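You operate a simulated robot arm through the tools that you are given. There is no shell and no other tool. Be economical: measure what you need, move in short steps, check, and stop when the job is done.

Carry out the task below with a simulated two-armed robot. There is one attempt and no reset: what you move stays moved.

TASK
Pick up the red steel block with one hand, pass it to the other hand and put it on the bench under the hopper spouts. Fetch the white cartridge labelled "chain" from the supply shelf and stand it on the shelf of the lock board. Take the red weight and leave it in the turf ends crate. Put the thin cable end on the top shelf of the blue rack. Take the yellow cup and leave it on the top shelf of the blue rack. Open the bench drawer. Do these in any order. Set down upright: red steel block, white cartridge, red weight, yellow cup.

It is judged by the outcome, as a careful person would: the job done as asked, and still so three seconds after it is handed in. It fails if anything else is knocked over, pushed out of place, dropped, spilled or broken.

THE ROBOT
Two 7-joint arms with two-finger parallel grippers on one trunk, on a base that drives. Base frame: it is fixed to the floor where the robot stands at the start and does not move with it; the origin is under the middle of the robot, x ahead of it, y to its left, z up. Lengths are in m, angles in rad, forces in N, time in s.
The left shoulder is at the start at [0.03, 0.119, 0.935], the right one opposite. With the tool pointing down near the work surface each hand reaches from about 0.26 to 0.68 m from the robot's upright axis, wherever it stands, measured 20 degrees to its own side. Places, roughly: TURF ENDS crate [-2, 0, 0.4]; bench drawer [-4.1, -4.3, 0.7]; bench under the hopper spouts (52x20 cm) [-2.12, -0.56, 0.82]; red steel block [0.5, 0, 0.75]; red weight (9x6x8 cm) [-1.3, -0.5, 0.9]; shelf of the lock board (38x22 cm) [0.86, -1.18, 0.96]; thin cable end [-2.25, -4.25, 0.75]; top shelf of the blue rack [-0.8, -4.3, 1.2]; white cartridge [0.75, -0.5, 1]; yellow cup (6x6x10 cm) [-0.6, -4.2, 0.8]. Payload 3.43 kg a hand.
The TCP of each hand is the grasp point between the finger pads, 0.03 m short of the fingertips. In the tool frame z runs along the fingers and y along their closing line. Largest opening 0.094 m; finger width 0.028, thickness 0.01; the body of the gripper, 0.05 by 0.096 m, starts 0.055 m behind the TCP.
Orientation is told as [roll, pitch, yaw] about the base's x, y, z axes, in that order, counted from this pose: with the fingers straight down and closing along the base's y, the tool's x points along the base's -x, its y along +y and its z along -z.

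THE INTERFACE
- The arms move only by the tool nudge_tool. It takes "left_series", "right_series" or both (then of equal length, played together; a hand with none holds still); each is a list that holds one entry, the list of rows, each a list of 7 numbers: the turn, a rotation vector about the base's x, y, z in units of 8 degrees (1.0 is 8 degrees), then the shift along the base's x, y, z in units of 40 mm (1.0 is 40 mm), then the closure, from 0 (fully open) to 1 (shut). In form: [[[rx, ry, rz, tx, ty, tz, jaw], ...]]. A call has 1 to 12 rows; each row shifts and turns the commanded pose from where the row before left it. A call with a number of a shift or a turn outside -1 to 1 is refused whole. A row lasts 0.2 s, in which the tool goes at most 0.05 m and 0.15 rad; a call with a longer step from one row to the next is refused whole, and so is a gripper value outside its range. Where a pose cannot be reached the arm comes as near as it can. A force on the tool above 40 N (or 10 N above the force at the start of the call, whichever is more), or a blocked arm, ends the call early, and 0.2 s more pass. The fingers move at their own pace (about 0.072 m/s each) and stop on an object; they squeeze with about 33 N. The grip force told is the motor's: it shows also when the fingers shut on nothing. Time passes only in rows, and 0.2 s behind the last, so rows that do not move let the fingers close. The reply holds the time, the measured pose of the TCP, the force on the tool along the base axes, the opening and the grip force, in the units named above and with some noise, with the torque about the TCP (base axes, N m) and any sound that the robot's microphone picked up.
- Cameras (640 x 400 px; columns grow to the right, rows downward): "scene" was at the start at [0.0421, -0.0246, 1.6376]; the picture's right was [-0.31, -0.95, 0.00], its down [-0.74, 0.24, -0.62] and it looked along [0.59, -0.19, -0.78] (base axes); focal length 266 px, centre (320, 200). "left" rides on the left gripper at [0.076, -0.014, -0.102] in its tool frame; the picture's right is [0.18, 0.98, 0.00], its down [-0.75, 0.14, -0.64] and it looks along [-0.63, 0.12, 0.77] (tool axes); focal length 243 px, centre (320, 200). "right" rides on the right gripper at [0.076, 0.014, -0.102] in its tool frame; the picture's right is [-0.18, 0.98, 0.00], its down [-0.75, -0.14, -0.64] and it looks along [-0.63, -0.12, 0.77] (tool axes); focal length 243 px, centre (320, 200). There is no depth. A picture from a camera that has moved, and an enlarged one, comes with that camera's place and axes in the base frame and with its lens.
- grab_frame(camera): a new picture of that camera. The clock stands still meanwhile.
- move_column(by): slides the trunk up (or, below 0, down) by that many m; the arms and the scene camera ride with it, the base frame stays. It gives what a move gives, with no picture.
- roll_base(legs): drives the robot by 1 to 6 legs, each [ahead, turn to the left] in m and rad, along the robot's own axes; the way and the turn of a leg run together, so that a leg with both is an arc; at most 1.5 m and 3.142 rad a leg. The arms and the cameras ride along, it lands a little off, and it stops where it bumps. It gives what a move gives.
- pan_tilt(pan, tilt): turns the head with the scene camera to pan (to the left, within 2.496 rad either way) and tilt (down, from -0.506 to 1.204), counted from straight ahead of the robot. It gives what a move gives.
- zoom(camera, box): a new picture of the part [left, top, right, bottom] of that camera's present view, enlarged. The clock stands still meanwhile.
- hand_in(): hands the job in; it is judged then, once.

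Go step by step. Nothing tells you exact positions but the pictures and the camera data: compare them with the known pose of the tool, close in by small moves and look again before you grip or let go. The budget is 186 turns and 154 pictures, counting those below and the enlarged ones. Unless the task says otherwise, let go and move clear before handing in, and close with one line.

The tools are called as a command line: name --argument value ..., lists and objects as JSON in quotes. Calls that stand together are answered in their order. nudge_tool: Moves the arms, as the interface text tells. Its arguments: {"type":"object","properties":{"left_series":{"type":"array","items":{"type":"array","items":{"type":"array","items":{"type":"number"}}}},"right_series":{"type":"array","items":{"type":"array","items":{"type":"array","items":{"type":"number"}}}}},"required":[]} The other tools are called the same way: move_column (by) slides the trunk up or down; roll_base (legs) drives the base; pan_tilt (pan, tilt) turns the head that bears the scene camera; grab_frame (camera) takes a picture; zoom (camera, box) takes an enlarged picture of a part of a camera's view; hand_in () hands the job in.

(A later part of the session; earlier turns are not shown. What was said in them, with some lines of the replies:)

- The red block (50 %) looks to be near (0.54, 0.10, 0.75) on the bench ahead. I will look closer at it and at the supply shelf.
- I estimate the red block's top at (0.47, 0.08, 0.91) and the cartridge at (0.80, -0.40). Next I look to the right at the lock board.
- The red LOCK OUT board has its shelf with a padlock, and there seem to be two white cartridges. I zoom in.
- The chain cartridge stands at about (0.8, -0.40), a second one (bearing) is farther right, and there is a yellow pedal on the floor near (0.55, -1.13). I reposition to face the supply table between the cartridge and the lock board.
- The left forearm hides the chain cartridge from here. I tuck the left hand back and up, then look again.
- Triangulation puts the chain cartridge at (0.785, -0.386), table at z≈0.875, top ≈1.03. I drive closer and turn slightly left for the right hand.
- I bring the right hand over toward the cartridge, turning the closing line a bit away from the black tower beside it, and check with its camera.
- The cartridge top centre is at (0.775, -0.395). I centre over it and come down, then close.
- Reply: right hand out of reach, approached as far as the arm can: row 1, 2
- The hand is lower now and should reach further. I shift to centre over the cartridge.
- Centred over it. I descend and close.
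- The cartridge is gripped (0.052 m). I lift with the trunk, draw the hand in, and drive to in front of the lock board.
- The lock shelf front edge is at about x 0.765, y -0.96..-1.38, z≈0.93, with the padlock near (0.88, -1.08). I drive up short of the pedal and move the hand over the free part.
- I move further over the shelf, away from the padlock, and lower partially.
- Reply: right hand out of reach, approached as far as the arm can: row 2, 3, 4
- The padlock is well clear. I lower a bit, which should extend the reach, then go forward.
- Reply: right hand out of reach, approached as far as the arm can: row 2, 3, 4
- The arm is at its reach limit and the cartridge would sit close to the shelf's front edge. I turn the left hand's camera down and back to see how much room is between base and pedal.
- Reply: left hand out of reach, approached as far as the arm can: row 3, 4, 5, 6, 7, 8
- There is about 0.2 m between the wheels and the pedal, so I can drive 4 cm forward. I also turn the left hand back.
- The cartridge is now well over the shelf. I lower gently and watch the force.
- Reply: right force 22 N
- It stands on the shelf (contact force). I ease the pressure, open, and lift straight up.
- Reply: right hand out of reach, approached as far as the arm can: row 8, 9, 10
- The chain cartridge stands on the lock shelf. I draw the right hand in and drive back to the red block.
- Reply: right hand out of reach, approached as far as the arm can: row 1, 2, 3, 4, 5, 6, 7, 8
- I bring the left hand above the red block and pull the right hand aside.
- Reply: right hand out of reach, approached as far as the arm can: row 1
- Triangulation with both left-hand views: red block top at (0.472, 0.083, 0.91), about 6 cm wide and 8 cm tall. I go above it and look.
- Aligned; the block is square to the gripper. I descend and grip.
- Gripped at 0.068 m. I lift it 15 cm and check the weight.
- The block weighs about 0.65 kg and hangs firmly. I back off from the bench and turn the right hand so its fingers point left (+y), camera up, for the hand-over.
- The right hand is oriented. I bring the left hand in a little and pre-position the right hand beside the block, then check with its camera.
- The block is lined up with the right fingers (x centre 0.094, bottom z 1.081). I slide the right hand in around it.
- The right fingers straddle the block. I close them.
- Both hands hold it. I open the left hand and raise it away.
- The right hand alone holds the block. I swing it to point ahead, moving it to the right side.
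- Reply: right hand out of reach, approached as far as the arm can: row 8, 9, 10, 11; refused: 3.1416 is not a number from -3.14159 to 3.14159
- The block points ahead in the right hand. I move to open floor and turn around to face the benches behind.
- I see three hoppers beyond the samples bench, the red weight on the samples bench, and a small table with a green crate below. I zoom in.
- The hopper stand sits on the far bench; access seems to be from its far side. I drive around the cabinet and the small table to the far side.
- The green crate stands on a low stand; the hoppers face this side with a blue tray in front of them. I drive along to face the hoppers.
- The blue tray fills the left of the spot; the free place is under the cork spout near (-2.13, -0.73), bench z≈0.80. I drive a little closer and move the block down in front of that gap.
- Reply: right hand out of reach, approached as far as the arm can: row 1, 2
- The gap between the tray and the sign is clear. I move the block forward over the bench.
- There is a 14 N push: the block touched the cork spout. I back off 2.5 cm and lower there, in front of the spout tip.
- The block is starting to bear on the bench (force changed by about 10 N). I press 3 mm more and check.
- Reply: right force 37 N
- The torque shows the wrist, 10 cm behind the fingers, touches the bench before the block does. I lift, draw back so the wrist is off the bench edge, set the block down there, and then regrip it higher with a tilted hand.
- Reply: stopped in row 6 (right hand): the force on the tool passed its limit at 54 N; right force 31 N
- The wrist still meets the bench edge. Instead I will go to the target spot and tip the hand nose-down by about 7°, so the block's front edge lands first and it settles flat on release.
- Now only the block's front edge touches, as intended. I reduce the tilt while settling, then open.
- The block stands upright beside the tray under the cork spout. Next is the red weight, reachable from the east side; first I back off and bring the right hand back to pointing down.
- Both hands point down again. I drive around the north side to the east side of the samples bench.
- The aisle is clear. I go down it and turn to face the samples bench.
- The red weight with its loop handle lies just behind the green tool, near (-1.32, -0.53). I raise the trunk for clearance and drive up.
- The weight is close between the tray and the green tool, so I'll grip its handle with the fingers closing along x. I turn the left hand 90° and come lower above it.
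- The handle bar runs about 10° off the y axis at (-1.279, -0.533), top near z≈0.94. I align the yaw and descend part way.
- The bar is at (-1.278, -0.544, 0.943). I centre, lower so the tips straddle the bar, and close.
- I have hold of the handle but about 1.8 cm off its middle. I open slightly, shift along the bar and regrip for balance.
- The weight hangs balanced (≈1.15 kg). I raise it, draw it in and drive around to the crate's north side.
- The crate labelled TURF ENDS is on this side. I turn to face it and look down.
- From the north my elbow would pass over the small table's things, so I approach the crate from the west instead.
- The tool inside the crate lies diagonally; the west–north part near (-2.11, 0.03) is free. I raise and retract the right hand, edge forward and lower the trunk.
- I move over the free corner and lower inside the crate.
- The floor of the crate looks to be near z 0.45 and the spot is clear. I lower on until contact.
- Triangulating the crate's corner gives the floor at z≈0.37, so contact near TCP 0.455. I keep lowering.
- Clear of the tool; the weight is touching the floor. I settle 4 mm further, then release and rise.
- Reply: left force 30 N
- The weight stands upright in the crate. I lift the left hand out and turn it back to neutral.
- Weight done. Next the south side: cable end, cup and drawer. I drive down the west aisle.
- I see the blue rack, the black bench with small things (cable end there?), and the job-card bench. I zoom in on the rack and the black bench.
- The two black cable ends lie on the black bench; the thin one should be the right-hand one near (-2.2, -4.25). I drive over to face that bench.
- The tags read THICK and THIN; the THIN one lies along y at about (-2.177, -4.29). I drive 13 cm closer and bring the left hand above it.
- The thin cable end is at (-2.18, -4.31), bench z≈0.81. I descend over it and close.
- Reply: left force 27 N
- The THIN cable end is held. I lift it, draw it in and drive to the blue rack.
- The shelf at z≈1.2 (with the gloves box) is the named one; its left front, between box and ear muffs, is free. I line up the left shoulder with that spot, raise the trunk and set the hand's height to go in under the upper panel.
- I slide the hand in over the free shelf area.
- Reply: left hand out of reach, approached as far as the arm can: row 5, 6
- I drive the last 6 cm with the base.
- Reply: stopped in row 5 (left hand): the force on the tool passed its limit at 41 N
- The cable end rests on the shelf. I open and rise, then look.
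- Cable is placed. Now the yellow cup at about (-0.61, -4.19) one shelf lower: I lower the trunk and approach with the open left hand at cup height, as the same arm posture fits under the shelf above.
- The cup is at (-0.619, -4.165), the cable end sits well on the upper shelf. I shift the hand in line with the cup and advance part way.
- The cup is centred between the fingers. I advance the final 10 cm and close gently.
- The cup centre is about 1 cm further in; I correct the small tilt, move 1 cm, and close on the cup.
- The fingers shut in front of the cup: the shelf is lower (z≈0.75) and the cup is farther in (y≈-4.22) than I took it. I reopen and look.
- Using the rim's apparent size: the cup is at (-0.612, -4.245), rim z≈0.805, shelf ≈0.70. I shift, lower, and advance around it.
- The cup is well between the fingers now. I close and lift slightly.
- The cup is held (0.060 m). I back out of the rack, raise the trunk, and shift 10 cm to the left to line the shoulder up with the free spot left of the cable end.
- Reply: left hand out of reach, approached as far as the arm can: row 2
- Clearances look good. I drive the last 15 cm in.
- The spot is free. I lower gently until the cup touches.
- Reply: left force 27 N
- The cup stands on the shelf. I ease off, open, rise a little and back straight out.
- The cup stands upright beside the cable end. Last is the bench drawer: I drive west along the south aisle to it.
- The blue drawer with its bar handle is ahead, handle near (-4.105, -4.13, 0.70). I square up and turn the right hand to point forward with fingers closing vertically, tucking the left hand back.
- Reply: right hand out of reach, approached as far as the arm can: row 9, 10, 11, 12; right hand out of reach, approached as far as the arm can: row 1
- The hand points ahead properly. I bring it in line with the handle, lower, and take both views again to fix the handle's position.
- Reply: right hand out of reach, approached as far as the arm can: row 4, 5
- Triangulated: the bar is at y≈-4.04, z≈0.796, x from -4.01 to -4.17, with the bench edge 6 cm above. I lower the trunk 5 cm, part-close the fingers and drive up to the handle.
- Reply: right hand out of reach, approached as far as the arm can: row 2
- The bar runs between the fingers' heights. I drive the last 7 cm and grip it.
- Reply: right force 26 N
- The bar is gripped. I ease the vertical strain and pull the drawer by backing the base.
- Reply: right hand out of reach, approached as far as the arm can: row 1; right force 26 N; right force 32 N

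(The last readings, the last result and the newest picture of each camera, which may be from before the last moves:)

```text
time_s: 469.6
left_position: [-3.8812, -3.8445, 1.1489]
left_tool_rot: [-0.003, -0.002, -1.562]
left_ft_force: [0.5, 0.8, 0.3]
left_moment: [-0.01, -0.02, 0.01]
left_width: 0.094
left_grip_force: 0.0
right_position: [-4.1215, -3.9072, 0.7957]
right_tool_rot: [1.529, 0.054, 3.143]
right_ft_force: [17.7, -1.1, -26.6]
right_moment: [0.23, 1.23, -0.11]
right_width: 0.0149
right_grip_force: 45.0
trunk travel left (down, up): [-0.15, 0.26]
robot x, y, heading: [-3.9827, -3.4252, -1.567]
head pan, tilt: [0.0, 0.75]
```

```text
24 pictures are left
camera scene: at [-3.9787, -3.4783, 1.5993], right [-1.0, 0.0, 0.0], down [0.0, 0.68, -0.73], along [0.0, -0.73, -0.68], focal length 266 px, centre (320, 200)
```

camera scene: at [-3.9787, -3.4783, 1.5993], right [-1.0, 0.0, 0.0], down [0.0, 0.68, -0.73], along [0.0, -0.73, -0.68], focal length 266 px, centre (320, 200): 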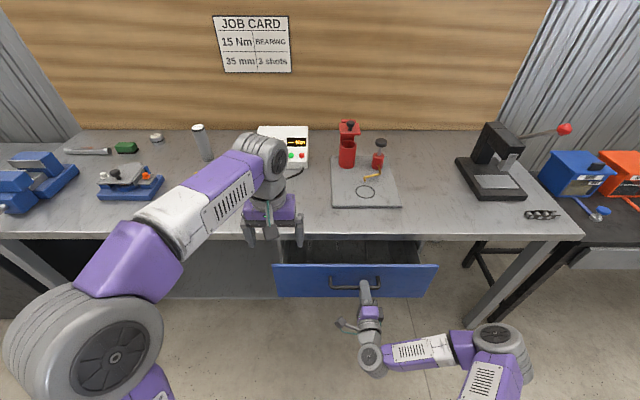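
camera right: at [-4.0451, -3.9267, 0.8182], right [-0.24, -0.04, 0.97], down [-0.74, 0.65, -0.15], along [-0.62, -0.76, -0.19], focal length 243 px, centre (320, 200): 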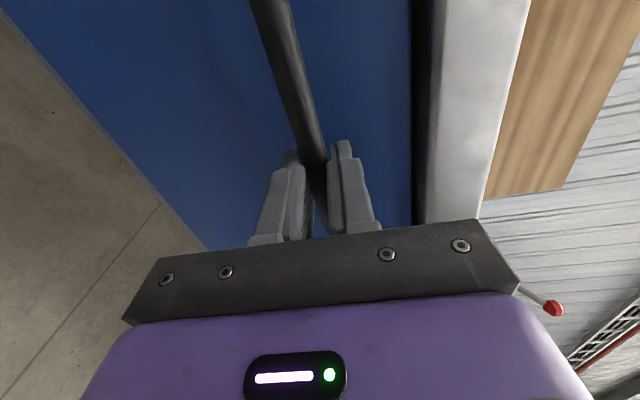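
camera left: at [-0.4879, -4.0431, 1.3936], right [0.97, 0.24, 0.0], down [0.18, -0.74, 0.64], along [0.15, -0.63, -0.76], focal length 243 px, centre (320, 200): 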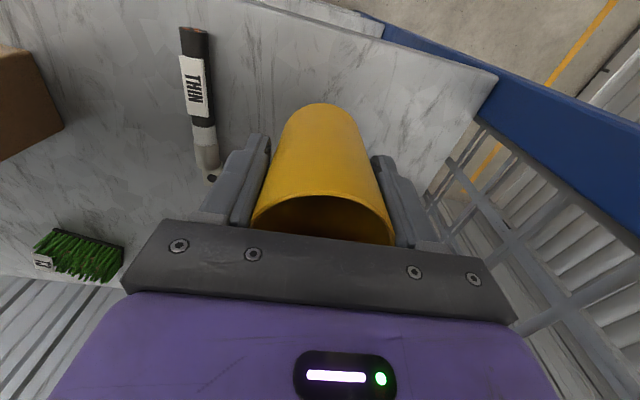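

The drawer is opening. I pull another 12 cm.

roll_base --legs '[[-0.12, 0]]'

grab_frame --camera "scene"

```text
time_s: 470.9
left_position: [-3.8822, -3.7263, 1.1499]
left_tool_rot: [-0.003, -0.003, -1.563]
left_ft_force: [0.1, 0.1, -0.4]
left_moment: [-0.03, -0.01, 0.02]
left_width: 0.0941
left_grip_force: 0.1
right_position: [-4.1209, -3.7893, 0.7958]
right_tool_rot: [1.527, 0.053, -3.14]
right_ft_force: [15.4, -1.6, -10.7]
right_moment: [0.13, 1.21, 0.56]
right_width: 0.0153
right_grip_force: 44.6
trunk travel left (down, up): [-0.15, 0.26]
robot x, y, heading: [-3.9839, -3.3041, -1.568]
head pan, tilt: [0.0, 0.75]
```

```text
23 pictures are left
camera scene: at [-3.9789, -3.3587, 1.5993], right [-1.0, 0.0, 0.0], down [0.0, 0.68, -0.73], along [0.0, -0.73, -0.68], focal length 266 px, centre (320, 200)
```

scene: 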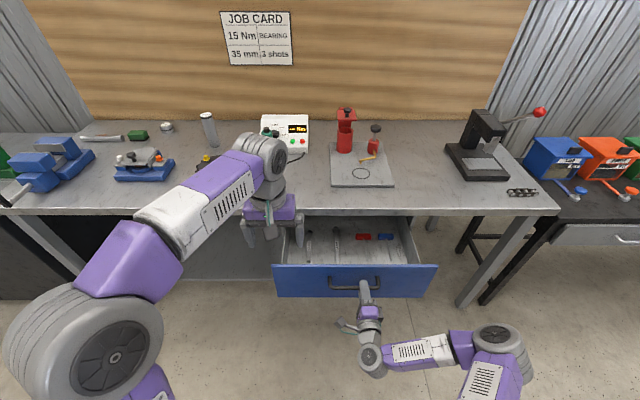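

roll_base --legs '[[-0.06, 0]]'

```text
time_s: 471.9
left_position: [-3.8838, -3.666, 1.1489]
left_tool_rot: [-0.002, -0.004, -1.56]
left_ft_force: [0.3, -0.1, 0.2]
left_moment: [0.01, 0.0, 0.01]
left_width: 0.0941
left_grip_force: 0.1
right_position: [-4.121, -3.7294, 0.7956]
right_tool_rot: [1.529, 0.054, -3.139]
right_ft_force: [1.5, -1.8, -1.1]
right_moment: [-0.04, 1.3, -0.17]
right_width: 0.0149
right_grip_force: 45.4
trunk travel left (down, up): [-0.15, 0.26]
robot x, y, heading: [-3.9843, -3.2446, -1.567]
head pan, tilt: [0.0, 0.75]
```

The drawer is out about 30 cm. I release the handle and back away.

nudge_tool --right_series '[[[0, 0, 0, 0, 0, 0, 0.5], [0, 0, 0, 0, 0, 0, 0.4], [0, 0, 0, 0, 0, 0, 0.4]]]'

roll_base --legs '[[-0.25, 0]]'

grab_frame --camera "scene"

```text
time_s: 472.6
left_position: [-3.8831, -3.6655, 1.1487]
left_tool_rot: [-0.002, -0.004, -1.561]
left_ft_force: [0.5, -0.5, -0.2]
left_moment: [-0.01, 0.0, 0.0]
left_width: 0.0936
left_grip_force: 0.0
right_position: [-4.1205, -3.7287, 0.7949]
right_tool_rot: [1.526, 0.056, -3.137]
right_ft_force: [-0.2, 0.9, 1.3]
right_moment: [-0.02, -0.02, 0.04]
right_width: 0.0566
right_grip_force: 0.1
trunk travel left (down, up): [-0.15, 0.26]
robot x, y, heading: [-3.9771, -3.2485, -1.565]
head pan, tilt: [0.0, 0.75]
```

```text
time_s: 474.5
left_position: [-3.8843, -3.4141, 1.1496]
left_tool_rot: [-0.002, -0.004, -1.56]
left_ft_force: [-0.6, -0.1, -0.9]
left_moment: [0.0, -0.01, 0.0]
left_width: 0.094
left_grip_force: 0.1
right_position: [-4.1225, -3.4792, 0.7961]
right_tool_rot: [1.529, 0.055, -3.138]
right_ft_force: [-0.5, -0.7, 0.5]
right_moment: [-0.03, 0.01, 0.0]
right_width: 0.0563
right_grip_force: 0.0
trunk travel left (down, up): [-0.15, 0.26]
robot x, y, heading: [-3.9793, -2.9958, -1.566]
head pan, tilt: [0.0, 0.75]
```

```text
22 pictures are left
camera scene: at [-3.9817, -3.048, 1.5995], right [-1.0, 0.0, 0.0], down [0.0, 0.68, -0.73], along [0.0, -0.73, -0.68], focal length 266 px, centre (320, 200)
```

scene: 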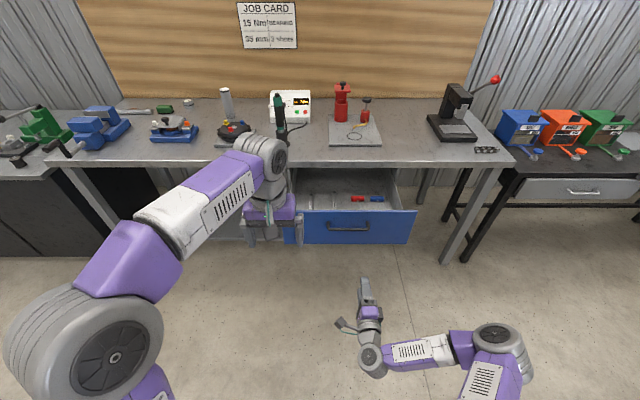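

The drawer stands open, both hands are empty and clear, and the other items were each seen standing in place after release. I hand in.

hand_in

```text
The job is handed in.
```

I did all six jobs and handed the work in; each placed item was still standing where I left it when I last looked. I took "top shelf of the blue rack" as the shelf at the height you gave (z about 1.2), not the bare panel above it at about 1.6.
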